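You operate a simulated robot arm through the tools that you are given. There is no shell and no other tool. Be economical: measure what you need, move in short steps, check, and stop when the job is done.

You run a simulated robot arm. Do the job below in one go: nothing can be reset, and whatever is moved stays where it is left.

TASK
Put three portions of salt and one of sugar into the purple dish.
Fine: one key press is a portion; stand the salt canister on the counter, the sugar canister stays fitted, the dish under the chute; nothing spilt. Set down upright: salt canister.

The check looks at the end state, three seconds after you hand in, the way a careful person would. Anything else that was tipped, shoved, dropped, spilled or broken makes it a failure.

THE ROBOT
A 6-joint arm with a two-finger parallel gripper, fixed in place. Base frame: the origin is at the foot of the arm, x ahead of it, y to its left, z up; the work surface is at about z = 0. Units: cm, degrees, N and s.
With the tool pointing down near the work surface it reaches from about 14 to 58 cm from the base axis. Its first joint turns from -66.0 to 66.0 degrees. Payload 2.1 kg.
The TCP is the grasp point between the finger pads, 3 cm short of the fingertips. In the tool frame z runs along the fingers and y along their closing line. Largest opening 9.4 cm; finger width 2.8, thickness 1; the body of the gripper, 5 by 9.6 cm, starts 5.5 cm behind the TCP.
Orientation is that of the tool frame in the base frame, as [roll, pitch, yaw] about the fixed x, y, z axes, in that order (R = Rz(yaw) Ry(pitch) Rx(roll)). With the fingers straight down and closing along the base's y, the tool's x points along the base's -x, its y along +y and its z along -z.

THE INTERFACE
- The arm moves only by the tool nudge_tool. Its argument "rows" is a list of rows, each an object of numbers (a shift or turn left out is 0, a gripper value left out holds the last): "tx", "ty", "tz": the shift along the tool's x, y, z in units of 100 mm (1.0 is 100 mm); "wx", "wy", "wz": the turn, a rotation vector about the tool's x, y, z in units of 45 degrees (1.0 is 45 degrees); "hand": the gripper command, from -1 (fully open) to 1 (shut), values between in proportion. In form: [{"tx": .., "ty": .., "tz": .., "wx": .., "wy": .., "wz": .., "hand": ..}, ...]. A call has 1 to 12 rows; each row is the pose to reach, as a shift and turn from the pose commanded when the call began, along the tool's axes at that moment. A call with a number of a shift or a turn outside -1 to 1 is refused whole. Rows are played at 5 a second. More than 5 cm and 8.6 degrees between two rows, or a gripper value outside its range, and nothing of the call is played. Where a pose cannot be reached the arm comes as near as it can. A force on the tool above 40 N (or 10 N above the force at the start of the call, whichever is more), or a blocked arm, ends the call early, and 0.2 s more pass. Each finger travels about 7.2 cm/s and halts on what it meets, pressing with about 39 N; the grip force reading is that of the motor and also rises with nothing between the fingers. The clock runs only during rows and for 0.2 s after the last one: add rows that repeat a pose to give the fingers time. It gives the time, the measured TCP pose, the force on the tool (base axes), the opening and the grip force at its end, in the units of the frame above (readings bear some noise), with the torque about the TCP (base axes, N m) and any sound that the robot's microphone picked up.
- Cameras (640 x 400 px; columns grow to the right, rows downward): "scene" is fixed at [0.43, -35.7, 50.41]; the picture's right is [1.00, -0.07, 0.00], its down [-0.03, -0.43, -0.90] and it looks along [0.06, 0.90, -0.44] (base axes); focal length 239 px, centre (320, 200). "wrist" rides on the gripper at [7.6, 1.4, -10.3] in the tool frame; the picture's right is [-0.18, 0.98, 0.00], its down [-0.75, -0.14, -0.64] and it looks along [-0.63, -0.12, 0.77] (tool axes); focal length 243 px, centre (320, 200). There is no depth. A picture from a camera that has moved, and an enlarged one, comes with that camera's place and axes in the base frame and with its lens. The place of the scene camera against the robot may be out by one fixed shift of up to 1.8 cm in any direction.
- camera(camera): a new picture of that camera. No time passes.
- zoom(camera, box): a new picture of the part [left, top, right, bottom] of that camera's present view, enlarged. No time passes.
- finish_job(): hands the job in; it is judged then, once.

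Work in short steps. Places have to be worked out from the pictures, the camera data and where the tool is seen: move nearer, look again, correct. Check each grasp and each placing, and mend what went wrong. You have 120 turns and 68 pictures in all, those below and enlarged ones among them. Open the gripper and draw the arm clear of the work before you hand the job in, unless the task says otherwise; then end with one line.

The tools are called after ">>>" as name(argument=value, ...) on one line, values as JSON. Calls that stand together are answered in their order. nudge_tool: Moves the arm, as the interface text tells. Its arguments: {"type":"object","properties":{"rows":{"type":"array"}},"required":["rows"]} The other tools are called the same way: camera (camera) takes a picture; zoom (camera, box) takes an enlarged picture of a part of a camera's view; finish_job () hands the job in.

At the start:

```text
t: 0.0
tool_pos: [25.57, 11.67, 40.99]
ee_rot: [179.9, -0.1, -179.9]
contact_force: [0.3, -0.7, 0.5]
wrist_torque: [0.01, -0.01, -0.03]
gripper_width: 9.41
gripper_force: 0.1
```

scene: 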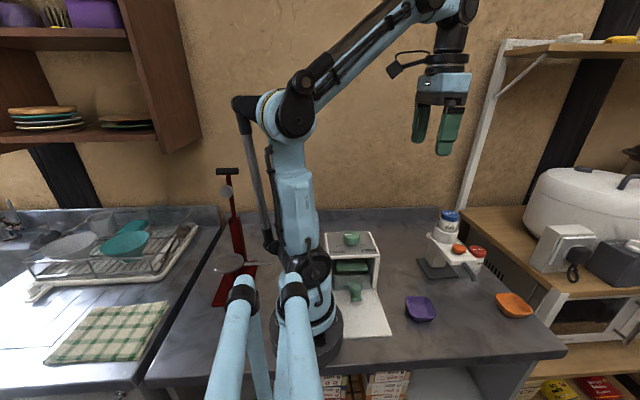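
wrist: 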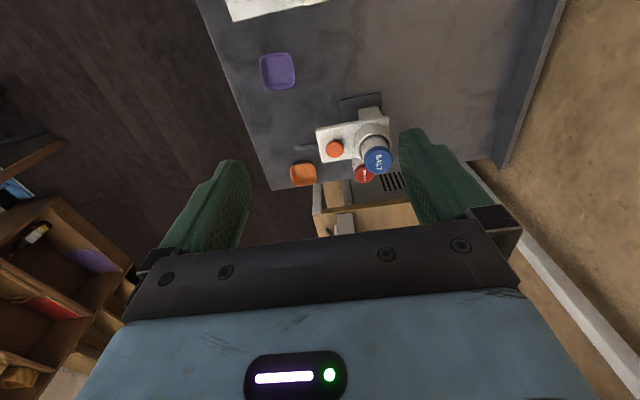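

The dispenser with the salt canister fitted stands to the right, with the purple dish in front of it. I look closer first.

>>> zoom(camera="scene", box=[380, 190, 540, 340])

>>> zoom(camera="wrist", box=[240, 30, 440, 200])

>>> zoom(camera="scene", box=[200, 150, 420, 350])

```text
2.67 times, centred on (460, 265) of scene
camera zoom: at [0.43, -35.7, 50.41], right [1.0, -0.07, 0.0], down [-0.03, -0.43, -0.9], along [0.06, 0.9, -0.44], focal length 637 px, centre (-53, 27)
```

zoom: 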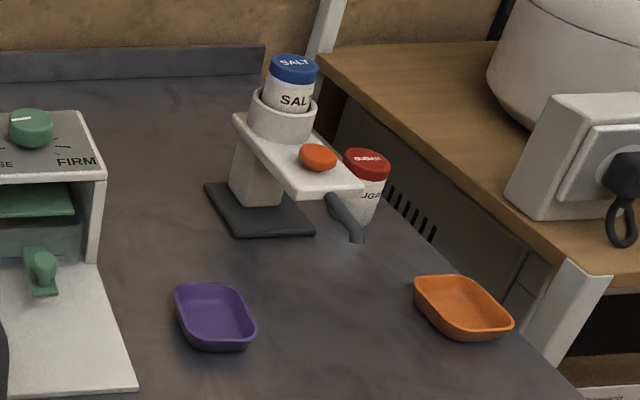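

```text
2.35 times, centred on (340, 115) of wrist
camera zoom: at [17.94, 13.13, 51.21], right [0.18, 0.98, 0.0], down [0.75, -0.14, 0.64], along [0.63, -0.12, -0.77], focal length 571 px, centre (273, 400)
```

zoom: 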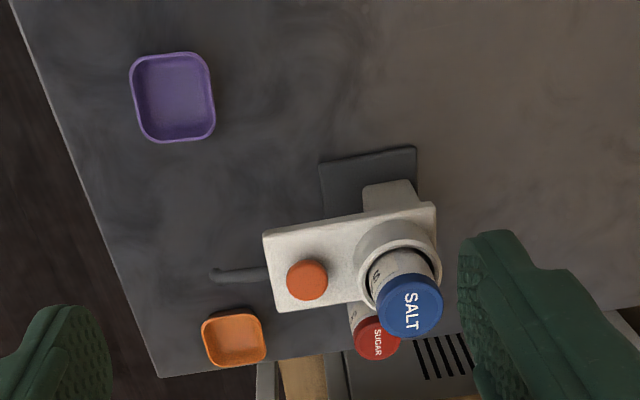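

```text
2.00 times, centred on (310, 250) of scene
camera zoom: at [0.43, -35.7, 50.41], right [1.0, -0.07, 0.0], down [-0.03, -0.43, -0.9], along [0.06, 0.9, -0.44], focal length 478 px, centre (340, 100)
```

zoom: 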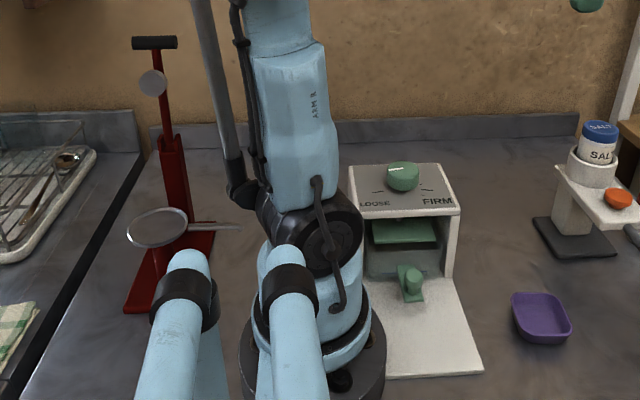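

The purple dish is at about (27.2, 3.3), the key at (39.5, 11.6, 11.5), the salt lid at (39.4, 18.5, 18), the chute tip at (39.3, 4, 8) and the sugar at (49.6, 17). I turn the hand so its camera is on the -y side and come down over the dish.

>>> nudge_tool(rows=[{"tx": 0.02, "ty": -0.14, "tz": 0.15, "wz": -0.166}, {"tx": 0.05, "ty": -0.28, "tz": 0.3, "wz": -0.333}, {"tx": 0.08, "ty": -0.42, "tz": 0.45, "wz": -0.5}, {"tx": 0.1, "ty": -0.56, "tz": 0.6, "wz": -0.666}, {"tx": 0.13, "ty": -0.7, "tz": 0.75, "wz": -0.833}, {"tx": 0.16, "ty": -0.84, "tz": 0.9, "wz": -1.0}, {"tx": 0.16, "ty": -0.84, "tz": 0.9, "wz": -1.0}])

>>> nudge_tool(rows=[{"wz": -0.166}, {"wz": -0.333}, {"wz": -0.5}, {"wz": -0.666}, {"wz": -0.833}, {"wz": -1.0}, {"wz": -1.0}])

>>> camera(camera="wrist")

```text
t: 1.6
tool_pos: [24.02, 3.3, 32.06]
ee_rot: [-179.9, 0.1, -134.9]
contact_force: [-0.7, -0.4, -0.5]
wrist_torque: [0.0, 0.0, 0.02]
gripper_width: 9.44
gripper_force: 0.1
```

```text
t: 3.2
tool_pos: [24.07, 3.33, 31.92]
ee_rot: [180.0, 0.1, -89.8]
contact_force: [-1.1, 0.3, -0.1]
wrist_torque: [0.02, -0.01, -0.01]
gripper_width: 9.42
gripper_force: 0.2
```

```text
62 pictures are left
camera wrist: at [22.59, -4.35, 42.17], right [-0.98, 0.18, 0.0], down [0.14, 0.75, 0.64], along [0.12, 0.63, -0.77], focal length 243 px, centre (320, 200)
```

wrist: 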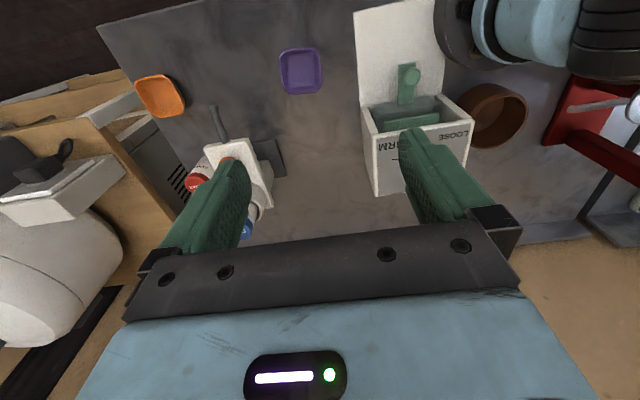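

The dish reads (27.2, 3.7) from here, about 6.4 cm wide. I come down for a closer look.

>>> nudge_tool(rows=[{"tz": 0.3, "ty": -0.08}, {"tz": 0.65, "ty": -0.16}, {"tz": 1.0, "ty": -0.25}, {"tz": 1.0, "ty": -0.25}])

>>> nudge_tool(rows=[{"tz": 0.3}, {"tz": 0.6}, {"tz": 0.9}, {"tz": 0.9}])

>>> camera(camera="wrist")

>>> zoom(camera="scene", box=[380, 190, 540, 340])

```text
t: 4.2
tool_pos: [26.59, 3.26, 21.8]
ee_rot: [180.0, 0.2, -89.9]
contact_force: [-1.2, 0.5, 0.5]
wrist_torque: [0.01, 0.01, -0.04]
gripper_width: 9.38
gripper_force: 0.1
```

```text
t: 5.2
tool_pos: [26.63, 3.0, 12.85]
ee_rot: [179.9, 0.1, -89.8]
contact_force: [0.6, 0.5, 0.1]
wrist_torque: [-0.01, 0.0, 0.02]
gripper_width: 9.4
gripper_force: 0.1
```

```text
61 pictures are left
camera wrist: at [25.12, -4.67, 23.0], right [-0.98, 0.18, 0.0], down [0.14, 0.75, 0.64], along [0.12, 0.63, -0.77], focal length 243 px, centre (320, 200)
```

wrist: 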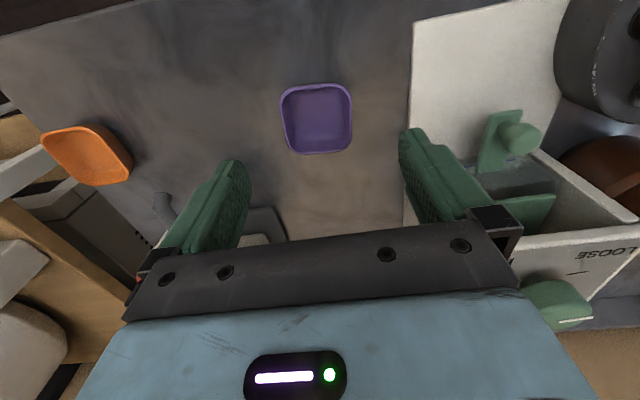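

```text
2.67 times, centred on (460, 265) of scene
camera zoom: at [0.43, -35.7, 50.41], right [1.0, -0.07, 0.0], down [-0.03, -0.43, -0.9], along [0.06, 0.9, -0.44], focal length 637 px, centre (-53, 27)
```

zoom: 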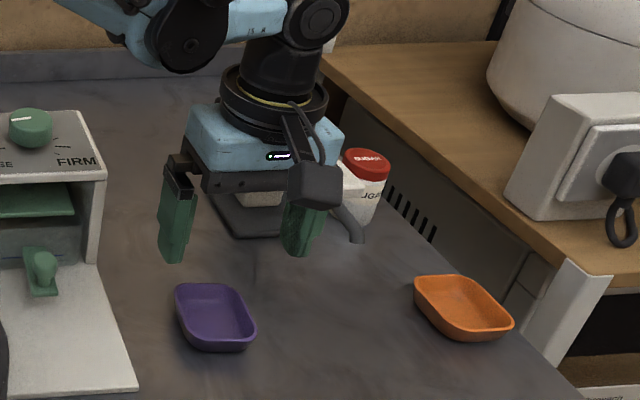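

Dish centre is about (26.95, 3.4), its near wall at x≈23.9. I'll pinch that wall with the hand leaning 25° back, so the hand stays clear of the chute later, and first go to a pose above it.

>>> nudge_tool(rows=[{"tx": 0.01, "ty": 0.09, "tz": 0.1, "wx": 0.14, "hand": 0.49}, {"tx": 0.02, "ty": 0.18, "tz": 0.2, "wx": 0.28, "hand": 0.49}, {"tx": 0.03, "ty": 0.27, "tz": 0.3, "wx": 0.42, "hand": 0.49}, {"tx": 0.03, "ty": 0.365, "tz": 0.42, "wx": 0.556, "hand": 0.49}, {"tx": 0.03, "ty": 0.365, "tz": 0.5, "wx": 0.556, "hand": 0.49}, {"tx": 0.03, "ty": 0.365, "tz": 0.5, "wx": 0.556, "hand": 0.49}])

>>> camera(camera="wrist")

>>> zoom(camera="scene", box=[360, 240, 480, 340])

```text
t: 6.6
tool_pos: [22.81, 3.15, 8.12]
ee_rot: [-154.9, 0.1, -89.9]
contact_force: [0.2, -0.5, 0.4]
wrist_torque: [-0.02, 0.0, -0.03]
gripper_width: 2.41
gripper_force: 0.0
```

```text
59 pictures are left
camera wrist: at [17.17, -4.48, 16.74], right [-0.89, 0.18, -0.42], down [-0.14, 0.75, 0.64], along [0.43, 0.63, -0.64], focal length 243 px, centre (320, 200)
```

wrist: 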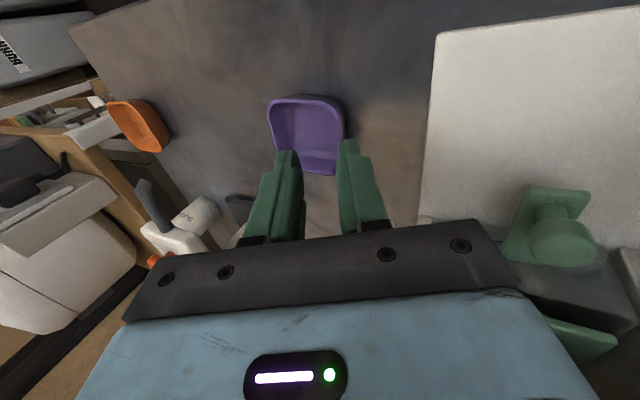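

```text
4.00 times, centred on (420, 290) of scene
camera zoom: at [0.43, -35.7, 50.41], right [1.0, -0.07, 0.0], down [-0.03, -0.43, -0.9], along [0.06, 0.9, -0.44], focal length 956 px, centre (-80, -160)
```

zoom: 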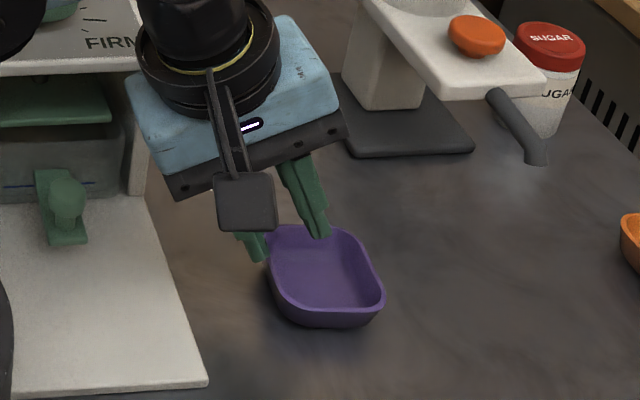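

The dish looks only about 1.8 cm high, rim edge at x≈23.7. I narrow the opening and come most of the way down before looking again.

>>> nudge_tool(rows=[{"tx": 0.03, "ty": 0.06, "tz": 0.127, "hand": 0.64}, {"tx": 0.03, "ty": 0.118, "tz": 0.254, "hand": 0.64}, {"tx": 0.03, "ty": 0.118, "tz": 0.254, "hand": 0.64}])

>>> zoom(camera="wrist", box=[220, 50, 420, 175])

>>> zoom(camera="scene", box=[390, 270, 450, 330])

```text
t: 7.4
tool_pos: [24.28, 3.06, 5.84]
ee_rot: [-154.9, 0.0, -89.9]
contact_force: [0.2, -0.8, 3.7]
wrist_torque: [-0.01, 0.05, 0.01]
gripper_width: 1.64
gripper_force: 0.1
```

```text
3.20 times, centred on (320, 112) of wrist
camera zoom: at [18.5, -4.59, 14.46], right [-0.89, 0.18, -0.42], down [-0.14, 0.75, 0.64], along [0.43, 0.63, -0.64], focal length 776 px, centre (320, 480)
```

zoom: 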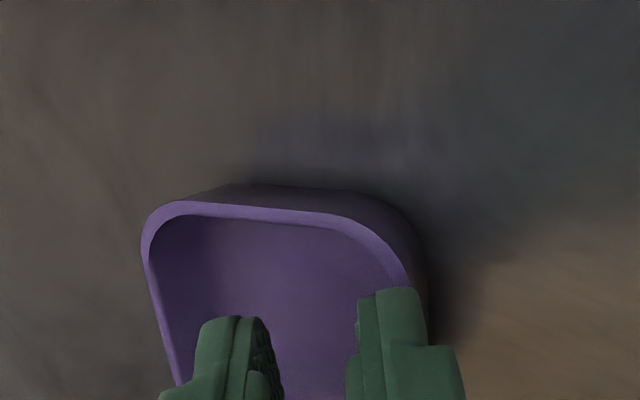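

```text
6.67 times, centred on (420, 300) of scene
camera zoom: at [0.42, -35.7, 50.41], right [1.0, -0.07, 0.0], down [-0.03, -0.43, -0.9], along [0.06, 0.9, -0.44], focal length 1593 px, centre (-347, -467)
```

zoom: 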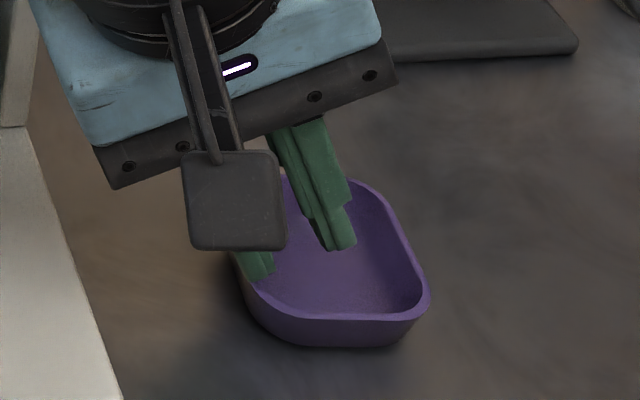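

The reading is off by about 1.4 cm in x with 3.7 N upward, so the outer finger may be on the rim. I back off straight up and read again.

>>> nudge_tool(rows=[{"ty": -0.063, "tz": -0.136}, {"ty": -0.063, "tz": -0.136}])

>>> camera(camera="wrist")

```text
t: 8.0
tool_pos: [23.61, 2.84, 7.24]
ee_rot: [-155.1, 0.1, -89.9]
contact_force: [0.3, -0.2, 0.6]
wrist_torque: [0.01, 0.05, 0.0]
gripper_width: 1.72
gripper_force: 0.0
```

```text
55 pictures are left
camera wrist: at [17.8, -4.83, 15.81], right [-0.89, 0.18, -0.42], down [-0.14, 0.75, 0.64], along [0.43, 0.63, -0.64], focal length 243 px, centre (320, 200)
```

wrist: 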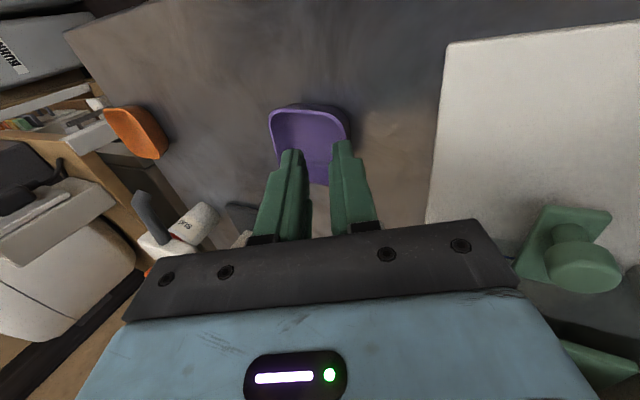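

The hand can't get low enough at this lean so close to the base (it is a reach limit, and the dish is undisturbed). I'll instead pinch the -y wall with the hand leaning towards -y, which also keeps further from the chute, so I lift, straighten and turn back.

>>> nudge_tool(rows=[{"ty": -0.12, "tz": -0.25}, {"ty": -0.25, "tz": -0.55, "wx": -0.14}, {"ty": -0.338, "tz": -0.725, "wx": -0.28}, {"ty": -0.338, "tz": -0.725, "wx": -0.42}, {"ty": -0.338, "tz": -0.725, "wx": -0.556}, {"ty": -0.338, "tz": -0.725, "wx": -0.556}])

>>> nudge_tool(rows=[{"wz": 0.166, "ty": -0.06}, {"wz": 0.333, "ty": -0.12}, {"wz": 0.5, "ty": -0.18}, {"wz": 0.666, "ty": -0.24}, {"wz": 0.833, "ty": -0.3}, {"wz": 1.0, "ty": -0.36}, {"wz": 1.0, "ty": -0.36}])

>>> nudge_tool(rows=[{"wz": 0.166}, {"wz": 0.333}, {"wz": 0.5}, {"wz": 0.666}, {"wz": 0.833}, {"wz": 1.0}, {"wz": 1.0}])

>>> camera(camera="wrist")

```text
t: 9.4
tool_pos: [22.91, 2.55, 14.75]
ee_rot: [179.9, 0.2, -90.0]
contact_force: [0.4, -0.6, 0.5]
wrist_torque: [-0.01, -0.03, 0.01]
gripper_width: 1.69
gripper_force: 0.0
```

```text
t: 11.0
tool_pos: [26.53, 2.7, 14.65]
ee_rot: [180.0, 0.1, -135.0]
contact_force: [0.1, -0.7, -0.5]
wrist_torque: [0.0, -0.02, 0.0]
gripper_width: 1.72
gripper_force: 0.0
```

```text
t: 12.6
tool_pos: [26.6, 2.69, 14.64]
ee_rot: [179.9, 0.0, 179.9]
contact_force: [-0.3, 0.5, -0.5]
wrist_torque: [0.01, 0.05, -0.03]
gripper_width: 1.68
gripper_force: 0.1
```

```text
54 pictures are left
camera wrist: at [18.8, 4.2, 24.85], right [0.19, 0.98, 0.0], down [0.75, -0.14, 0.64], along [0.63, -0.12, -0.77], focal length 243 px, centre (320, 200)
```

wrist: 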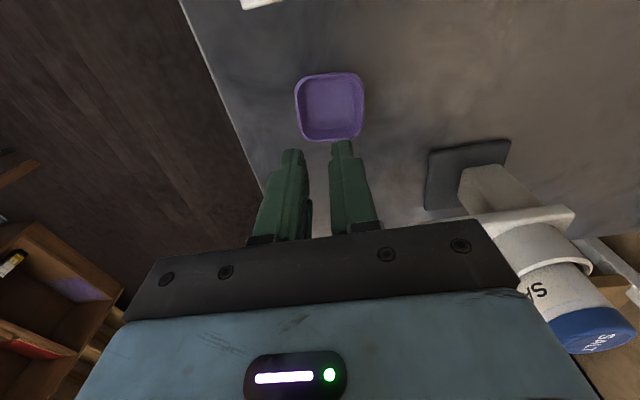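

Dish spans x 23.9–30, y 0.5–6.7. I lean the hand 25° towards -y and hover over the -y wall.

>>> nudge_tool(rows=[{"tx": -0.01, "ty": -0.07, "tz": 0.15, "wx": -0.14}, {"tx": -0.03, "ty": -0.15, "tz": 0.3, "wx": -0.28}, {"tx": -0.05, "ty": -0.22, "tz": 0.45, "wx": -0.42}, {"tx": -0.058, "ty": -0.296, "tz": 0.6, "wx": -0.556}, {"tx": -0.058, "ty": -0.296, "tz": 0.67, "wx": -0.556}, {"tx": -0.058, "ty": -0.296, "tz": 0.67, "wx": -0.556}])

>>> camera(camera="wrist")

>>> zoom(camera="scene", box=[370, 240, 490, 340])

```text
t: 14.0
tool_pos: [26.97, -0.22, 8.11]
ee_rot: [154.9, 0.1, -179.9]
contact_force: [-0.1, -0.1, -0.2]
wrist_torque: [-0.03, 0.02, 0.03]
gripper_width: 1.71
gripper_force: 0.1
```

```text
53 pictures are left
camera wrist: at [19.33, -3.28, 17.89], right [0.18, 0.89, 0.42], down [0.75, -0.4, 0.52], along [0.63, 0.22, -0.74], focal length 243 px, centre (320, 200)
```

wrist: 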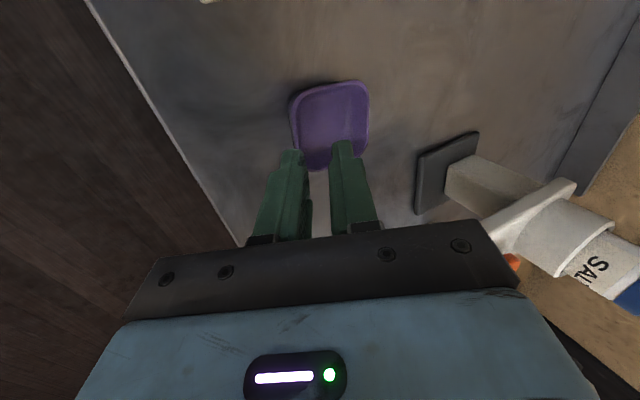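

```text
4.00 times, centred on (430, 290) of scene
camera zoom: at [0.43, -35.7, 50.41], right [1.0, -0.07, 0.0], down [-0.03, -0.43, -0.9], along [0.06, 0.9, -0.44], focal length 956 px, centre (-120, -160)
```

zoom: 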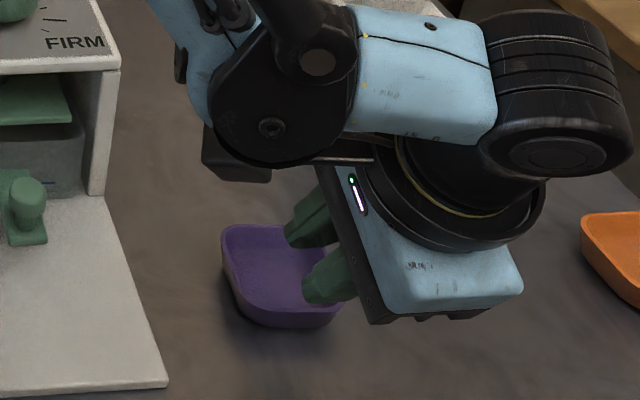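

The pose holds this time and the rim's -y edge reads y≈0.6. I lower vertically in two steps, checking between.

>>> nudge_tool(rows=[{"ty": -0.053, "tz": 0.113}, {"ty": -0.106, "tz": 0.2265}, {"ty": -0.106, "tz": 0.2265}])

>>> zoom(camera="wrist", box=[240, 60, 400, 160])

>>> zoom(camera="scene", box=[390, 270, 480, 340])

```text
t: 14.8
tool_pos: [27.23, -0.18, 5.75]
ee_rot: [155.0, 0.0, -179.9]
contact_force: [-0.3, 0.1, 0.2]
wrist_torque: [0.01, 0.03, 0.01]
gripper_width: 1.67
gripper_force: 0.0
```

```text
4.00 times, centred on (320, 110) of wrist
camera zoom: at [19.45, -3.31, 15.44], right [0.18, 0.89, 0.42], down [0.75, -0.4, 0.52], along [0.63, 0.22, -0.74], focal length 970 px, centre (320, 560)
```

zoom: 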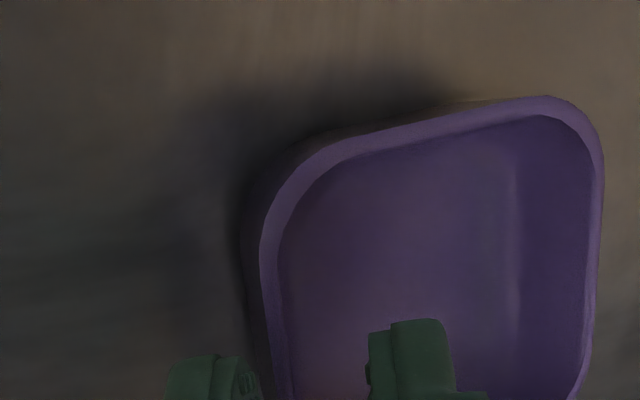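

```text
5.71 times, centred on (435, 305) of scene
camera zoom: at [0.43, -35.7, 50.41], right [1.0, -0.07, 0.0], down [-0.03, -0.43, -0.9], along [0.06, 0.9, -0.44], focal length 1366 px, centre (-337, -400)
```

zoom: 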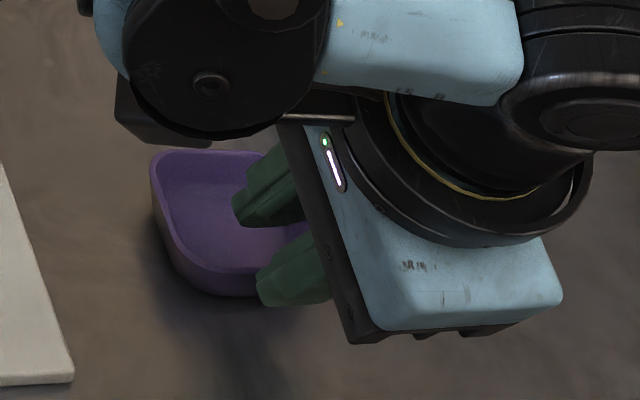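

The wall sits between the two fingers. I lower the remaining 1.8 cm.

>>> nudge_tool(rows=[{"ty": -0.037, "tz": 0.08}, {"ty": -0.075, "tz": 0.16}, {"ty": -0.075, "tz": 0.16}, {"ty": -0.075, "tz": 0.16}])

>>> zoom(camera="wrist", box=[240, 80, 400, 180])

```text
t: 15.8
tool_pos: [27.13, -0.31, 3.72]
ee_rot: [154.8, -0.1, -179.9]
contact_force: [-0.8, 0.3, 0.0]
wrist_torque: [0.02, -0.03, 0.02]
gripper_width: 1.67
gripper_force: 0.1
```

```text
4.00 times, centred on (320, 130) of wrist
camera zoom: at [19.42, -3.42, 13.57], right [0.18, 0.89, 0.42], down [0.75, -0.4, 0.52], along [0.63, 0.22, -0.74], focal length 970 px, centre (320, 480)
```

zoom: 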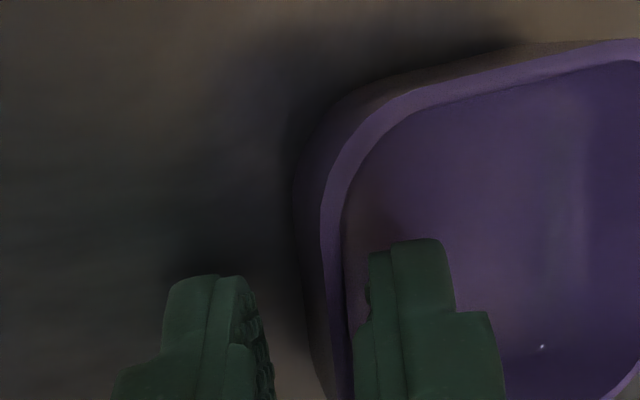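

The wall is nearer the inner finger, so I shift 0.3 cm along the closing line and close.

>>> nudge_tool(rows=[{"ty": 0.03}, {"ty": 0.03, "hand": 1}, {"ty": 0.03, "hand": 1}, {"ty": 0.03, "hand": 1}, {"ty": 0.03, "hand": 1}])

>>> zoom(camera="wrist", box=[240, 80, 400, 180])

```text
t: 17.0
tool_pos: [27.17, -0.1, 3.87]
ee_rot: [155.0, -0.1, -179.9]
contact_force: [-0.2, 0.5, 0.1]
wrist_torque: [-0.01, 0.01, -0.02]
gripper_width: 0.19
gripper_force: 36.4
```

```text
4.00 times, centred on (320, 130) of wrist
camera zoom: at [19.37, -3.13, 13.74], right [0.18, 0.89, 0.42], down [0.75, -0.4, 0.52], along [0.63, 0.22, -0.74], focal length 970 px, centre (320, 480)
```

zoom: 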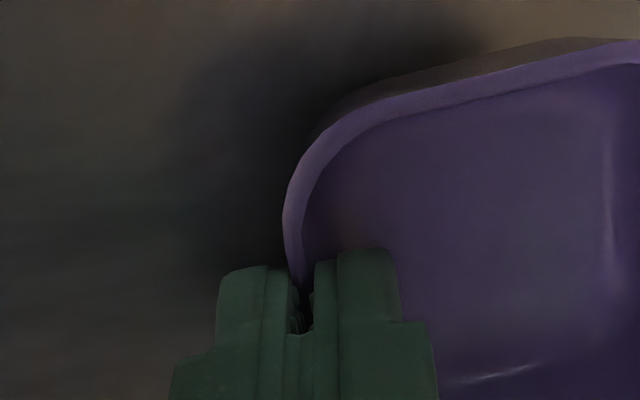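

The wall is pinched (0.19 cm at 36 N). I lift 1.5 cm and check that the dish hangs level.

>>> nudge_tool(rows=[{"ty": 0.032, "tz": -0.068}, {"ty": 0.063, "tz": -0.136}, {"ty": 0.063, "tz": -0.136}])

>>> camera(camera="wrist")

>>> zoom(camera="scene", box=[380, 220, 540, 340])

```text
t: 17.8
tool_pos: [27.14, -0.11, 5.39]
ee_rot: [154.9, 0.0, -179.9]
contact_force: [-0.1, 0.5, 0.6]
wrist_torque: [0.01, 0.0, 0.0]
gripper_width: 0.0
gripper_force: 32.7
```

```text
47 pictures are left
camera wrist: at [19.38, -3.16, 15.21], right [0.18, 0.89, 0.42], down [0.75, -0.4, 0.52], along [0.63, 0.22, -0.74], focal length 243 px, centre (320, 200)
```

wrist: 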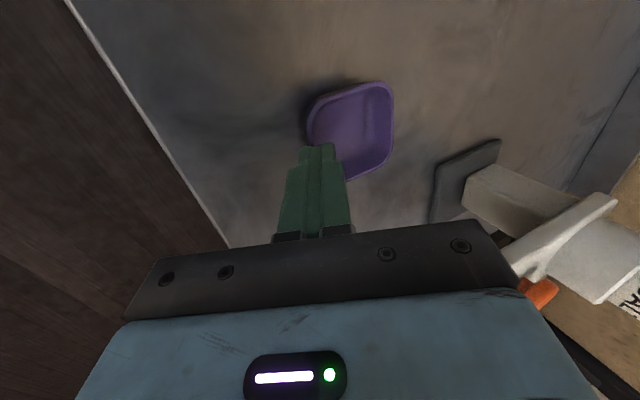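

```text
3.33 times, centred on (460, 280) of scene
camera zoom: at [0.43, -35.7, 50.41], right [1.0, -0.07, 0.0], down [-0.03, -0.43, -0.9], along [0.06, 0.9, -0.44], focal length 797 px, centre (-147, -67)
```

zoom: 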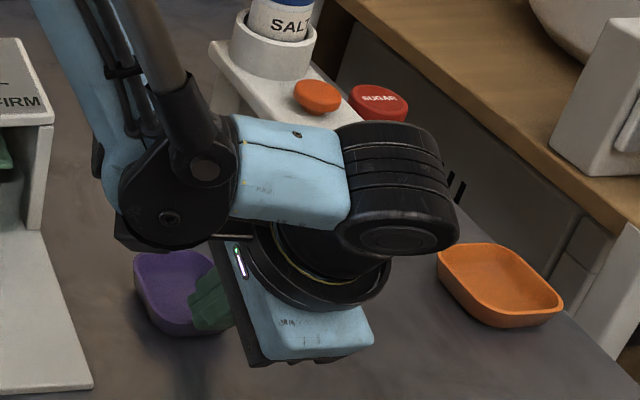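

The rim slipped out (width now 0), so the bite was too shallow; the dish is still on the counter, shifted slightly. I rise, reduce the lean to 15° and reopen for a deeper bite.

>>> nudge_tool(rows=[{"ty": 0.06, "tz": -0.136, "hand": 0.62}, {"ty": 0.127, "tz": -0.272, "wx": 0.11, "hand": 0.62}, {"ty": 0.127, "tz": -0.272, "wx": 0.222, "hand": 0.62}, {"ty": 0.127, "tz": -0.272, "wx": 0.222, "hand": 0.62}])

>>> zoom(camera="wrist", box=[220, 50, 420, 175])

```text
t: 18.8
tool_pos: [27.09, -0.11, 8.52]
ee_rot: [165.1, 0.0, 180.0]
contact_force: [0.2, -0.3, 0.3]
wrist_torque: [0.0, -0.01, 0.02]
gripper_width: 1.79
gripper_force: 0.0
```

```text
3.20 times, centred on (320, 112) of wrist
camera zoom: at [19.37, -1.28, 18.66], right [0.18, 0.95, 0.26], down [0.75, -0.3, 0.58], along [0.63, 0.09, -0.77], focal length 776 px, centre (320, 480)
```

zoom: 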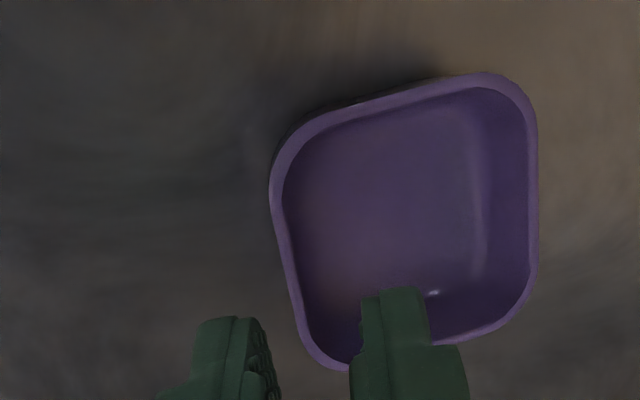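

The -y rim now runs along y≈1.05. I go down with the pads straddling it, tips at about z 0.65.

>>> nudge_tool(rows=[{"ty": -0.01, "tz": 0.12}, {"ty": -0.02, "tz": 0.24}, {"ty": -0.045, "tz": 0.36}, {"ty": -0.066, "tz": 0.479}, {"ty": -0.066, "tz": 0.479}, {"ty": -0.066, "tz": 0.479}])

>>> zoom(camera="wrist", box=[240, 80, 400, 180])

```text
t: 20.2
tool_pos: [27.11, 0.71, 3.6]
ee_rot: [164.9, 0.0, -179.8]
contact_force: [0.2, 0.8, 0.6]
wrist_torque: [0.0, 0.02, 0.0]
gripper_width: 1.8
gripper_force: 0.1
```

```text
4.00 times, centred on (320, 130) of wrist
camera zoom: at [19.38, -0.62, 13.79], right [0.18, 0.95, 0.26], down [0.75, -0.3, 0.58], along [0.63, 0.09, -0.77], focal length 970 px, centre (320, 480)
```

zoom: 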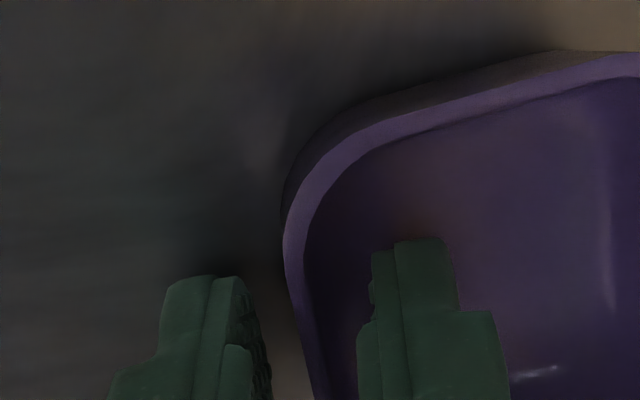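

The wall is centred between the pads. I go 0.2 cm lower and close.

>>> nudge_tool(rows=[{"ty": -0.005, "tz": 0.019}, {"ty": -0.005, "tz": 0.019, "hand": 1}, {"ty": -0.005, "tz": 0.019, "hand": 1}, {"ty": -0.005, "tz": 0.019, "hand": 1}, {"ty": -0.005, "tz": 0.019, "hand": 1}])

>>> nudge_tool(rows=[{"ty": 0.013, "tz": -0.048}, {"ty": 0.026, "tz": -0.097}, {"ty": 0.026, "tz": -0.097}])

>>> camera(camera="wrist")

```text
t: 21.4
tool_pos: [27.07, 0.72, 3.42]
ee_rot: [164.9, 0.0, -179.8]
contact_force: [1.4, 0.7, 0.6]
wrist_torque: [0.01, -0.01, 0.0]
gripper_width: 0.21
gripper_force: 36.6
```

```text
t: 22.2
tool_pos: [27.07, 0.81, 4.46]
ee_rot: [164.9, 0.0, -179.9]
contact_force: [0.2, -0.5, -1.4]
wrist_torque: [-0.01, 0.02, 0.05]
gripper_width: 0.19
gripper_force: 37.1
```

```text
43 pictures are left
camera wrist: at [19.28, -0.59, 14.64], right [0.18, 0.95, 0.26], down [0.75, -0.3, 0.58], along [0.63, 0.09, -0.77], focal length 243 px, centre (320, 200)
```

wrist: 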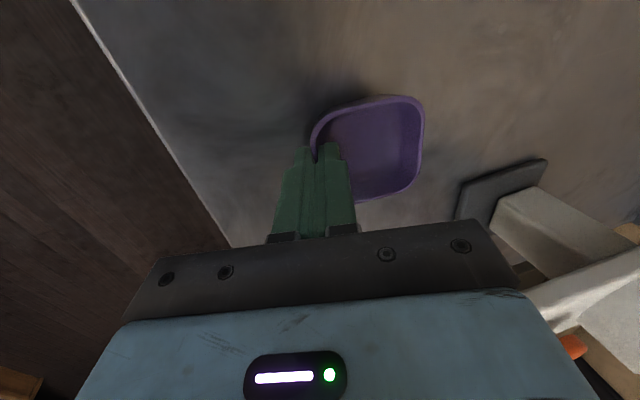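

The dish is lifted in a firm grip. I carry it low toward the chute, staying 2 cm short in y for now.

>>> nudge_tool(rows=[{"tx": -0.1, "ty": -0.1, "tz": -0.026}, {"tx": -0.25, "ty": -0.193, "tz": -0.052}, {"tx": -0.4, "ty": -0.193, "tz": -0.052}, {"tx": -0.55, "ty": -0.193, "tz": -0.052}, {"tx": -0.7, "ty": -0.193, "tz": -0.052}, {"tx": -0.85, "ty": -0.193, "tz": -0.052}, {"tx": -0.95, "ty": -0.193, "tz": -0.052}, {"tx": -1.0, "ty": -0.193, "tz": -0.052}, {"tx": -1.0, "ty": -0.193, "tz": -0.052}])

>>> camera(camera="wrist")

>>> zoom(camera="scene", box=[380, 200, 540, 330])

```text
t: 24.2
tool_pos: [37.1, -1.38, 4.34]
ee_rot: [164.8, 0.0, -179.9]
contact_force: [-0.3, -0.5, -0.3]
wrist_torque: [0.0, -0.01, 0.01]
gripper_width: 0.18
gripper_force: 36.9
```

```text
42 pictures are left
camera wrist: at [29.38, -2.71, 14.63], right [0.18, 0.95, 0.26], down [0.75, -0.3, 0.58], along [0.63, 0.09, -0.77], focal length 243 px, centre (320, 200)
```

wrist: 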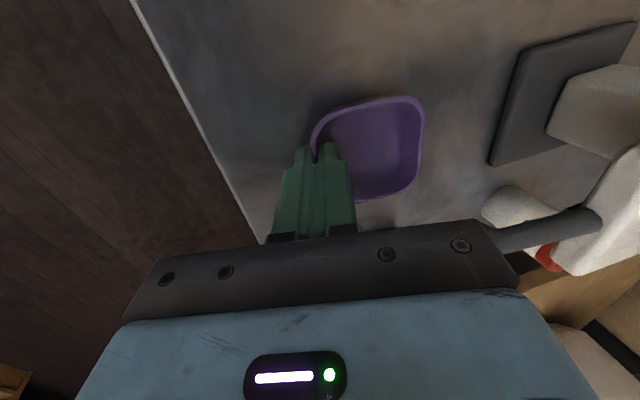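

```text
3.08 times, centred on (460, 265) of scene
camera zoom: at [0.43, -35.7, 50.41], right [1.0, -0.07, 0.0], down [-0.03, -0.43, -0.9], along [0.06, 0.9, -0.44], focal length 735 px, centre (-111, 0)
```

zoom: 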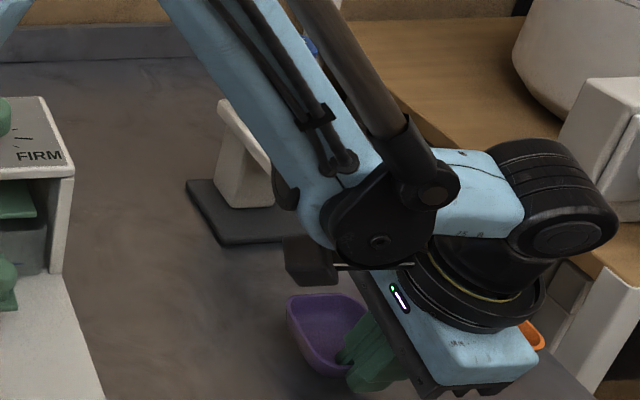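

The chute tip is at about (39.3, 4.1, 8.2) and the dish centre now at (37, 2.2). I move +2.3 in x, then +1.4 in y, and lower it to the counter.

>>> nudge_tool(rows=[{"tx": -0.1}, {"tx": -0.23}, {"tx": -0.23, "ty": 0.07, "tz": 0.018}, {"tx": -0.23, "ty": 0.135, "tz": 0.036}, {"tx": -0.23, "ty": 0.135, "tz": 0.036}])

>>> camera(camera="wrist")

```text
t: 25.4
tool_pos: [39.43, 0.09, 4.42]
ee_rot: [164.9, 0.0, 180.0]
contact_force: [-0.2, -0.1, -1.0]
wrist_torque: [0.02, 0.01, 0.05]
gripper_width: 0.16
gripper_force: 36.2
```

```text
40 pictures are left
camera wrist: at [31.69, -1.2, 14.56], right [0.18, 0.95, 0.26], down [0.75, -0.3, 0.58], along [0.63, 0.09, -0.77], focal length 243 px, centre (320, 200)
```

wrist: 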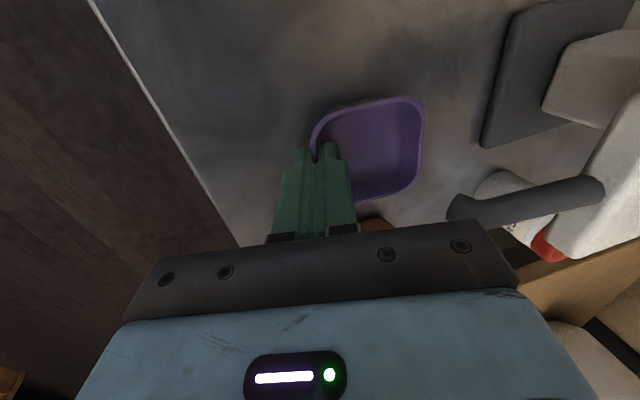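

From wrist views alone the tip works out at (38.7, 4.5, 9), while the dish centre is about (39.3, 3.7). I shift -0.5 in x and lower onto the counter without going further in y, so the hand stays off the pipe.

>>> nudge_tool(rows=[{"tx": 0.05}, {"tx": 0.05, "ty": -0.012, "tz": 0.045}, {"tx": 0.05, "ty": -0.024, "tz": 0.09}, {"tx": 0.05, "ty": -0.024, "tz": 0.09}])

>>> nudge_tool(rows=[{"hand": 0.62}, {"hand": 0.62}, {"hand": 0.62}])

>>> camera(camera="wrist")

```text
t: 26.4
tool_pos: [38.76, 0.15, 3.38]
ee_rot: [164.9, 0.0, -179.9]
contact_force: [0.8, 0.1, -0.7]
wrist_torque: [-0.03, -0.04, 0.02]
gripper_width: 0.18
gripper_force: 37.0
```

```text
t: 27.2
tool_pos: [38.71, 0.09, 3.42]
ee_rot: [164.8, -0.1, -179.9]
contact_force: [0.4, 0.2, -0.1]
wrist_torque: [-0.01, -0.02, -0.01]
gripper_width: 1.78
gripper_force: 0.0
```

```text
39 pictures are left
camera wrist: at [31.09, -1.22, 13.63], right [0.18, 0.95, 0.26], down [0.75, -0.3, 0.58], along [0.63, 0.09, -0.77], focal length 243 px, centre (320, 200)
```

wrist: 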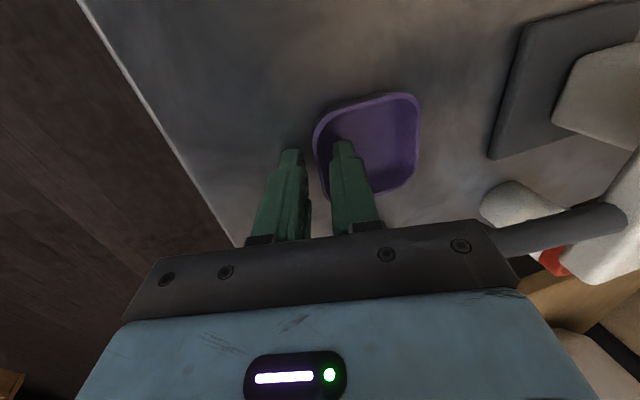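

Released cleanly. I draw back along the tool axis, away from the chute, and look.

>>> nudge_tool(rows=[{"tz": -0.15}, {"tz": -0.4}, {"tz": -0.7}, {"tz": -1.0}, {"tz": -1.0}])

>>> nudge_tool(rows=[{"tz": -0.1, "tx": 0.3, "wx": 0.17}, {"tz": -0.2, "tx": 0.6, "wx": 0.333}, {"tz": -0.3, "tx": 0.8, "wx": 0.333}, {"tz": -0.3, "tx": 0.8, "wx": 0.333}])

>>> camera(camera="wrist")

>>> zoom(camera="scene", box=[380, 190, 540, 340])

```text
t: 28.4
tool_pos: [38.88, -2.72, 13.08]
ee_rot: [164.9, -0.1, -179.8]
contact_force: [-0.4, 0.0, 0.6]
wrist_torque: [0.01, -0.01, 0.02]
gripper_width: 1.8
gripper_force: 0.1
```

```text
t: 29.4
tool_pos: [30.7, -3.4, 16.0]
ee_rot: [179.9, 0.0, -179.9]
contact_force: [-0.2, -0.1, 0.0]
wrist_torque: [-0.05, -0.01, 0.02]
gripper_width: 1.78
gripper_force: 0.0
```

```text
38 pictures are left
camera wrist: at [23.02, -2.07, 26.27], right [0.18, 0.98, 0.0], down [0.75, -0.14, 0.64], along [0.63, -0.12, -0.77], focal length 243 px, centre (320, 200)
```

wrist: 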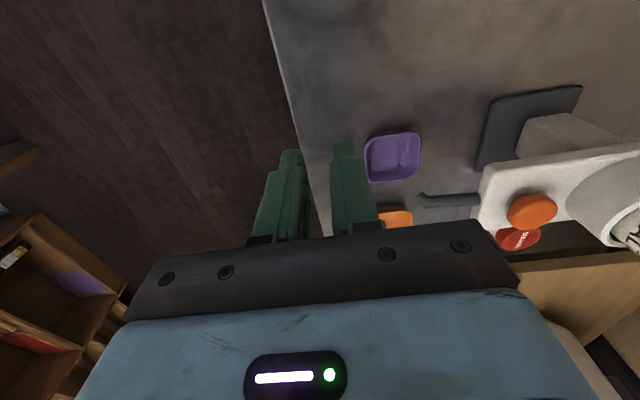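

```text
2.67 times, centred on (460, 265) of scene
camera zoom: at [0.43, -35.7, 50.41], right [1.0, -0.07, 0.0], down [-0.03, -0.43, -0.9], along [0.06, 0.9, -0.44], focal length 637 px, centre (-53, 27)
```

zoom: 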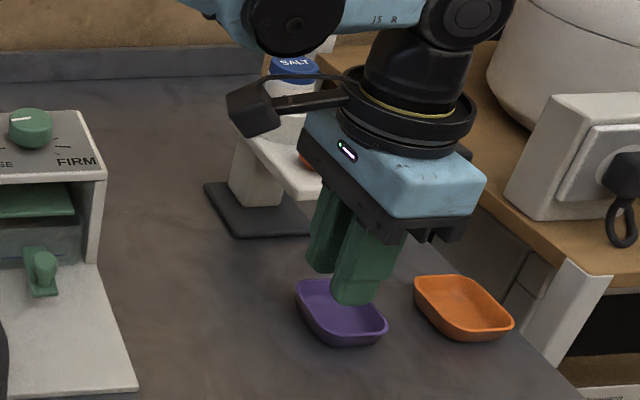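

The dish seems about 1 cm or more short of the outlet in y. I move the arm aside to get a clear look at both.

>>> nudge_tool(rows=[{"tz": -0.3, "tx": 0.3, "ty": 0.1}, {"tz": -0.6, "tx": 0.6, "ty": 0.2}, {"tz": -0.9, "tx": 0.8, "ty": 0.3}, {"tz": -1.0, "tx": 0.8, "ty": 0.4}, {"tz": -1.0, "tx": 0.8, "ty": 0.4}])

>>> zoom(camera="scene", box=[430, 230, 520, 330])

>>> zoom(camera="wrist", box=[300, 80, 480, 200])

```text
t: 30.6
tool_pos: [23.07, 0.54, 26.18]
ee_rot: [179.9, -0.1, -179.9]
contact_force: [0.0, 0.6, 0.0]
wrist_torque: [-0.01, 0.02, 0.02]
gripper_width: 1.77
gripper_force: 0.1
```

```text
4.00 times, centred on (475, 280) of scene
camera zoom: at [0.43, -35.7, 50.41], right [1.0, -0.07, 0.0], down [-0.03, -0.43, -0.9], along [0.06, 0.9, -0.44], focal length 956 px, centre (-300, -120)
```

zoom: 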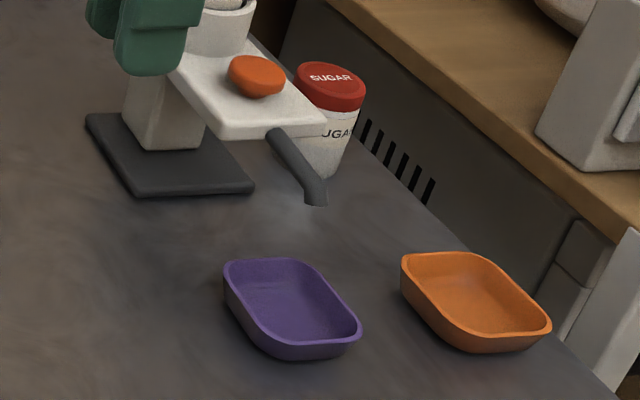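

```text
3.33 times, centred on (390, 140) of wrist
camera zoom: at [15.19, 1.86, 36.34], right [0.18, 0.98, 0.0], down [0.75, -0.14, 0.64], along [0.63, -0.12, -0.77], focal length 809 px, centre (87, 400)
```

zoom: 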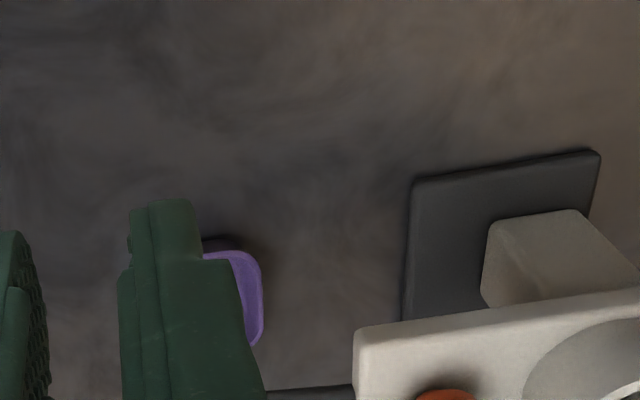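

The outlet is about 1.2 cm further +y than the dish centre, so I'll gently push the dish that far with the closed fingertips. First I move into position in front of it.

>>> nudge_tool(rows=[{"tx": -0.2, "ty": -0.1, "tz": 0.1, "wx": -0.14, "hand": 1}, {"tx": -0.4, "ty": -0.25, "tz": 0.3, "wx": -0.28, "hand": 1}, {"tx": -0.6, "ty": -0.4, "tz": 0.5, "wx": -0.42, "hand": 1}, {"tx": -0.8, "ty": -0.5, "tz": 0.7, "wx": -0.556, "hand": 1}, {"tx": -1.0, "ty": -0.5, "tz": 0.9, "wx": -0.556, "hand": 1}, {"tx": -1.0, "ty": -0.5, "tz": 1.0, "wx": -0.556, "hand": 1}, {"tx": -1.0, "ty": -0.5, "tz": 1.0, "wx": -0.556, "hand": 1}])

>>> nudge_tool(rows=[{"tx": -0.3}, {"tx": -0.6}, {"tx": -0.6, "ty": -0.15, "tz": 0.3}, {"tx": -0.6, "ty": -0.3, "tz": 0.6}, {"tx": -0.6, "ty": -0.423, "tz": 0.906}, {"tx": -0.6, "ty": -0.423, "tz": 0.906}])

>>> camera(camera="wrist")

```text
t: 32.2
tool_pos: [32.92, -4.35, 16.03]
ee_rot: [154.9, -0.1, -179.9]
contact_force: [-0.5, -0.2, 0.1]
wrist_torque: [0.0, 0.01, 0.02]
gripper_width: 0.01
gripper_force: 33.5
```

```text
t: 33.6
tool_pos: [38.92, -4.23, 6.11]
ee_rot: [154.9, 0.0, -179.9]
contact_force: [-0.3, 0.3, 0.3]
wrist_torque: [0.0, 0.0, 0.01]
gripper_width: 0.0
gripper_force: 33.5
```

```text
34 pictures are left
camera wrist: at [31.27, -7.29, 15.78], right [0.18, 0.89, 0.42], down [0.75, -0.4, 0.52], along [0.63, 0.22, -0.74], focal length 243 px, centre (320, 200)
```

wrist: 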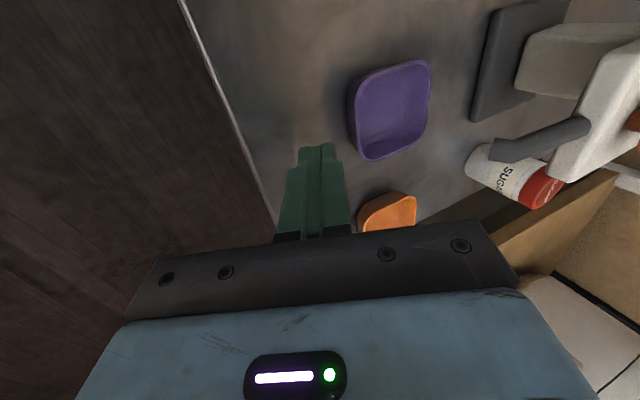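

Dish centre reads (38.4, 3.5). I lower the tips to just above the counter in front of the dish, then push +y slowly by about 1 cm of dish travel.

>>> nudge_tool(rows=[{"tx": 0.04, "ty": -0.055, "tz": 0.117}, {"tx": 0.04, "ty": -0.109, "tz": 0.234}, {"tx": 0.04, "ty": -0.109, "tz": 0.234}])

>>> nudge_tool(rows=[{"ty": 0.091, "tz": 0.042}, {"ty": 0.181, "tz": 0.085}, {"ty": 0.235, "tz": 0.11}, {"ty": 0.26, "tz": 0.1215}, {"ty": 0.285, "tz": 0.133}, {"ty": 0.31, "tz": 0.145}, {"ty": 0.335, "tz": 0.1565}, {"ty": 0.335, "tz": 0.1565}])

>>> camera(camera="wrist")

```text
t: 34.4
tool_pos: [38.36, -4.21, 3.36]
ee_rot: [154.9, -0.1, -179.9]
contact_force: [-0.3, -0.9, 0.1]
wrist_torque: [-0.04, -0.01, -0.02]
gripper_width: 0.02
gripper_force: 33.4
```

```text
t: 36.2
tool_pos: [38.53, -0.62, 3.42]
ee_rot: [154.9, 0.0, -179.9]
contact_force: [0.1, 0.6, -1.1]
wrist_torque: [-0.06, 0.02, 0.02]
gripper_width: 0.01
gripper_force: 33.4
```

```text
33 pictures are left
camera wrist: at [30.85, -3.64, 13.24], right [0.18, 0.89, 0.42], down [0.75, -0.4, 0.52], along [0.63, 0.22, -0.74], focal length 243 px, centre (320, 200)
```

wrist: 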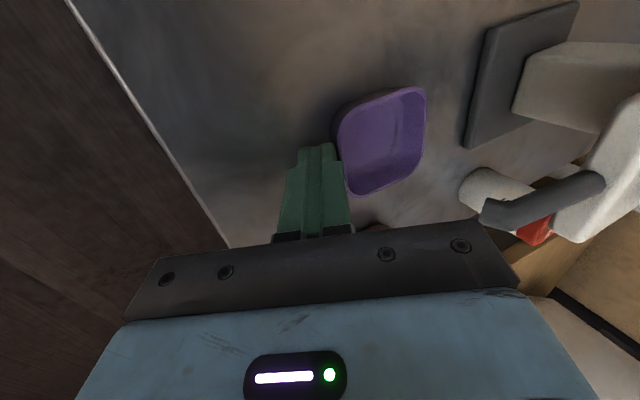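

The dish is now centred close under the outlet (38.2, 4.5 against 38.9, 4.7). I back off, rise, and head over to the key.

>>> nudge_tool(rows=[{"ty": -0.136, "tz": -0.063}, {"ty": -0.272, "tz": -0.127}, {"ty": -0.15, "tz": -0.4}, {"ty": -0.02, "tz": -0.67}, {"ty": 0.109, "tz": -0.942}, {"ty": 0.109, "tz": -0.942}])

>>> nudge_tool(rows=[{"ty": 0.13, "tz": -0.29}, {"ty": 0.27, "tz": -0.58}, {"ty": 0.406, "tz": -0.87}, {"ty": 0.63, "tz": -0.76}, {"ty": 0.86, "tz": -0.66}, {"ty": 0.95, "tz": -0.617}, {"ty": 0.95, "tz": -0.617}])

>>> camera(camera="wrist")

>>> camera(camera="scene")

```text
t: 37.6
tool_pos: [38.88, -3.53, 12.25]
ee_rot: [154.8, 0.0, -180.0]
contact_force: [0.7, -0.5, -0.5]
wrist_torque: [0.04, 0.01, 0.02]
gripper_width: 0.02
gripper_force: 33.1
```

```text
t: 39.2
tool_pos: [38.66, 2.37, 21.94]
ee_rot: [154.9, -0.1, -179.9]
contact_force: [-0.1, -0.6, 0.4]
wrist_torque: [0.0, 0.01, -0.03]
gripper_width: 0.02
gripper_force: 32.9
```

```text
32 pictures are left
camera wrist: at [30.86, -0.71, 31.72], right [0.18, 0.89, 0.42], down [0.75, -0.4, 0.52], along [0.63, 0.22, -0.74], focal length 243 px, centre (320, 200)
```

wrist: 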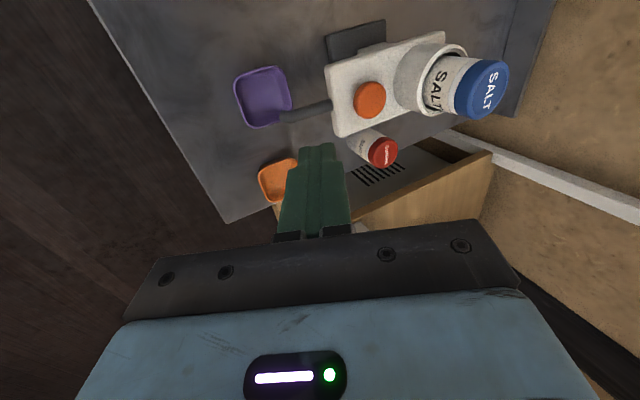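

```text
31 pictures are left
```

scene: 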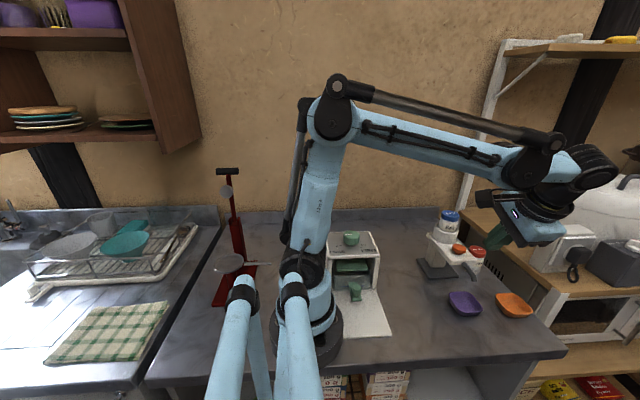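

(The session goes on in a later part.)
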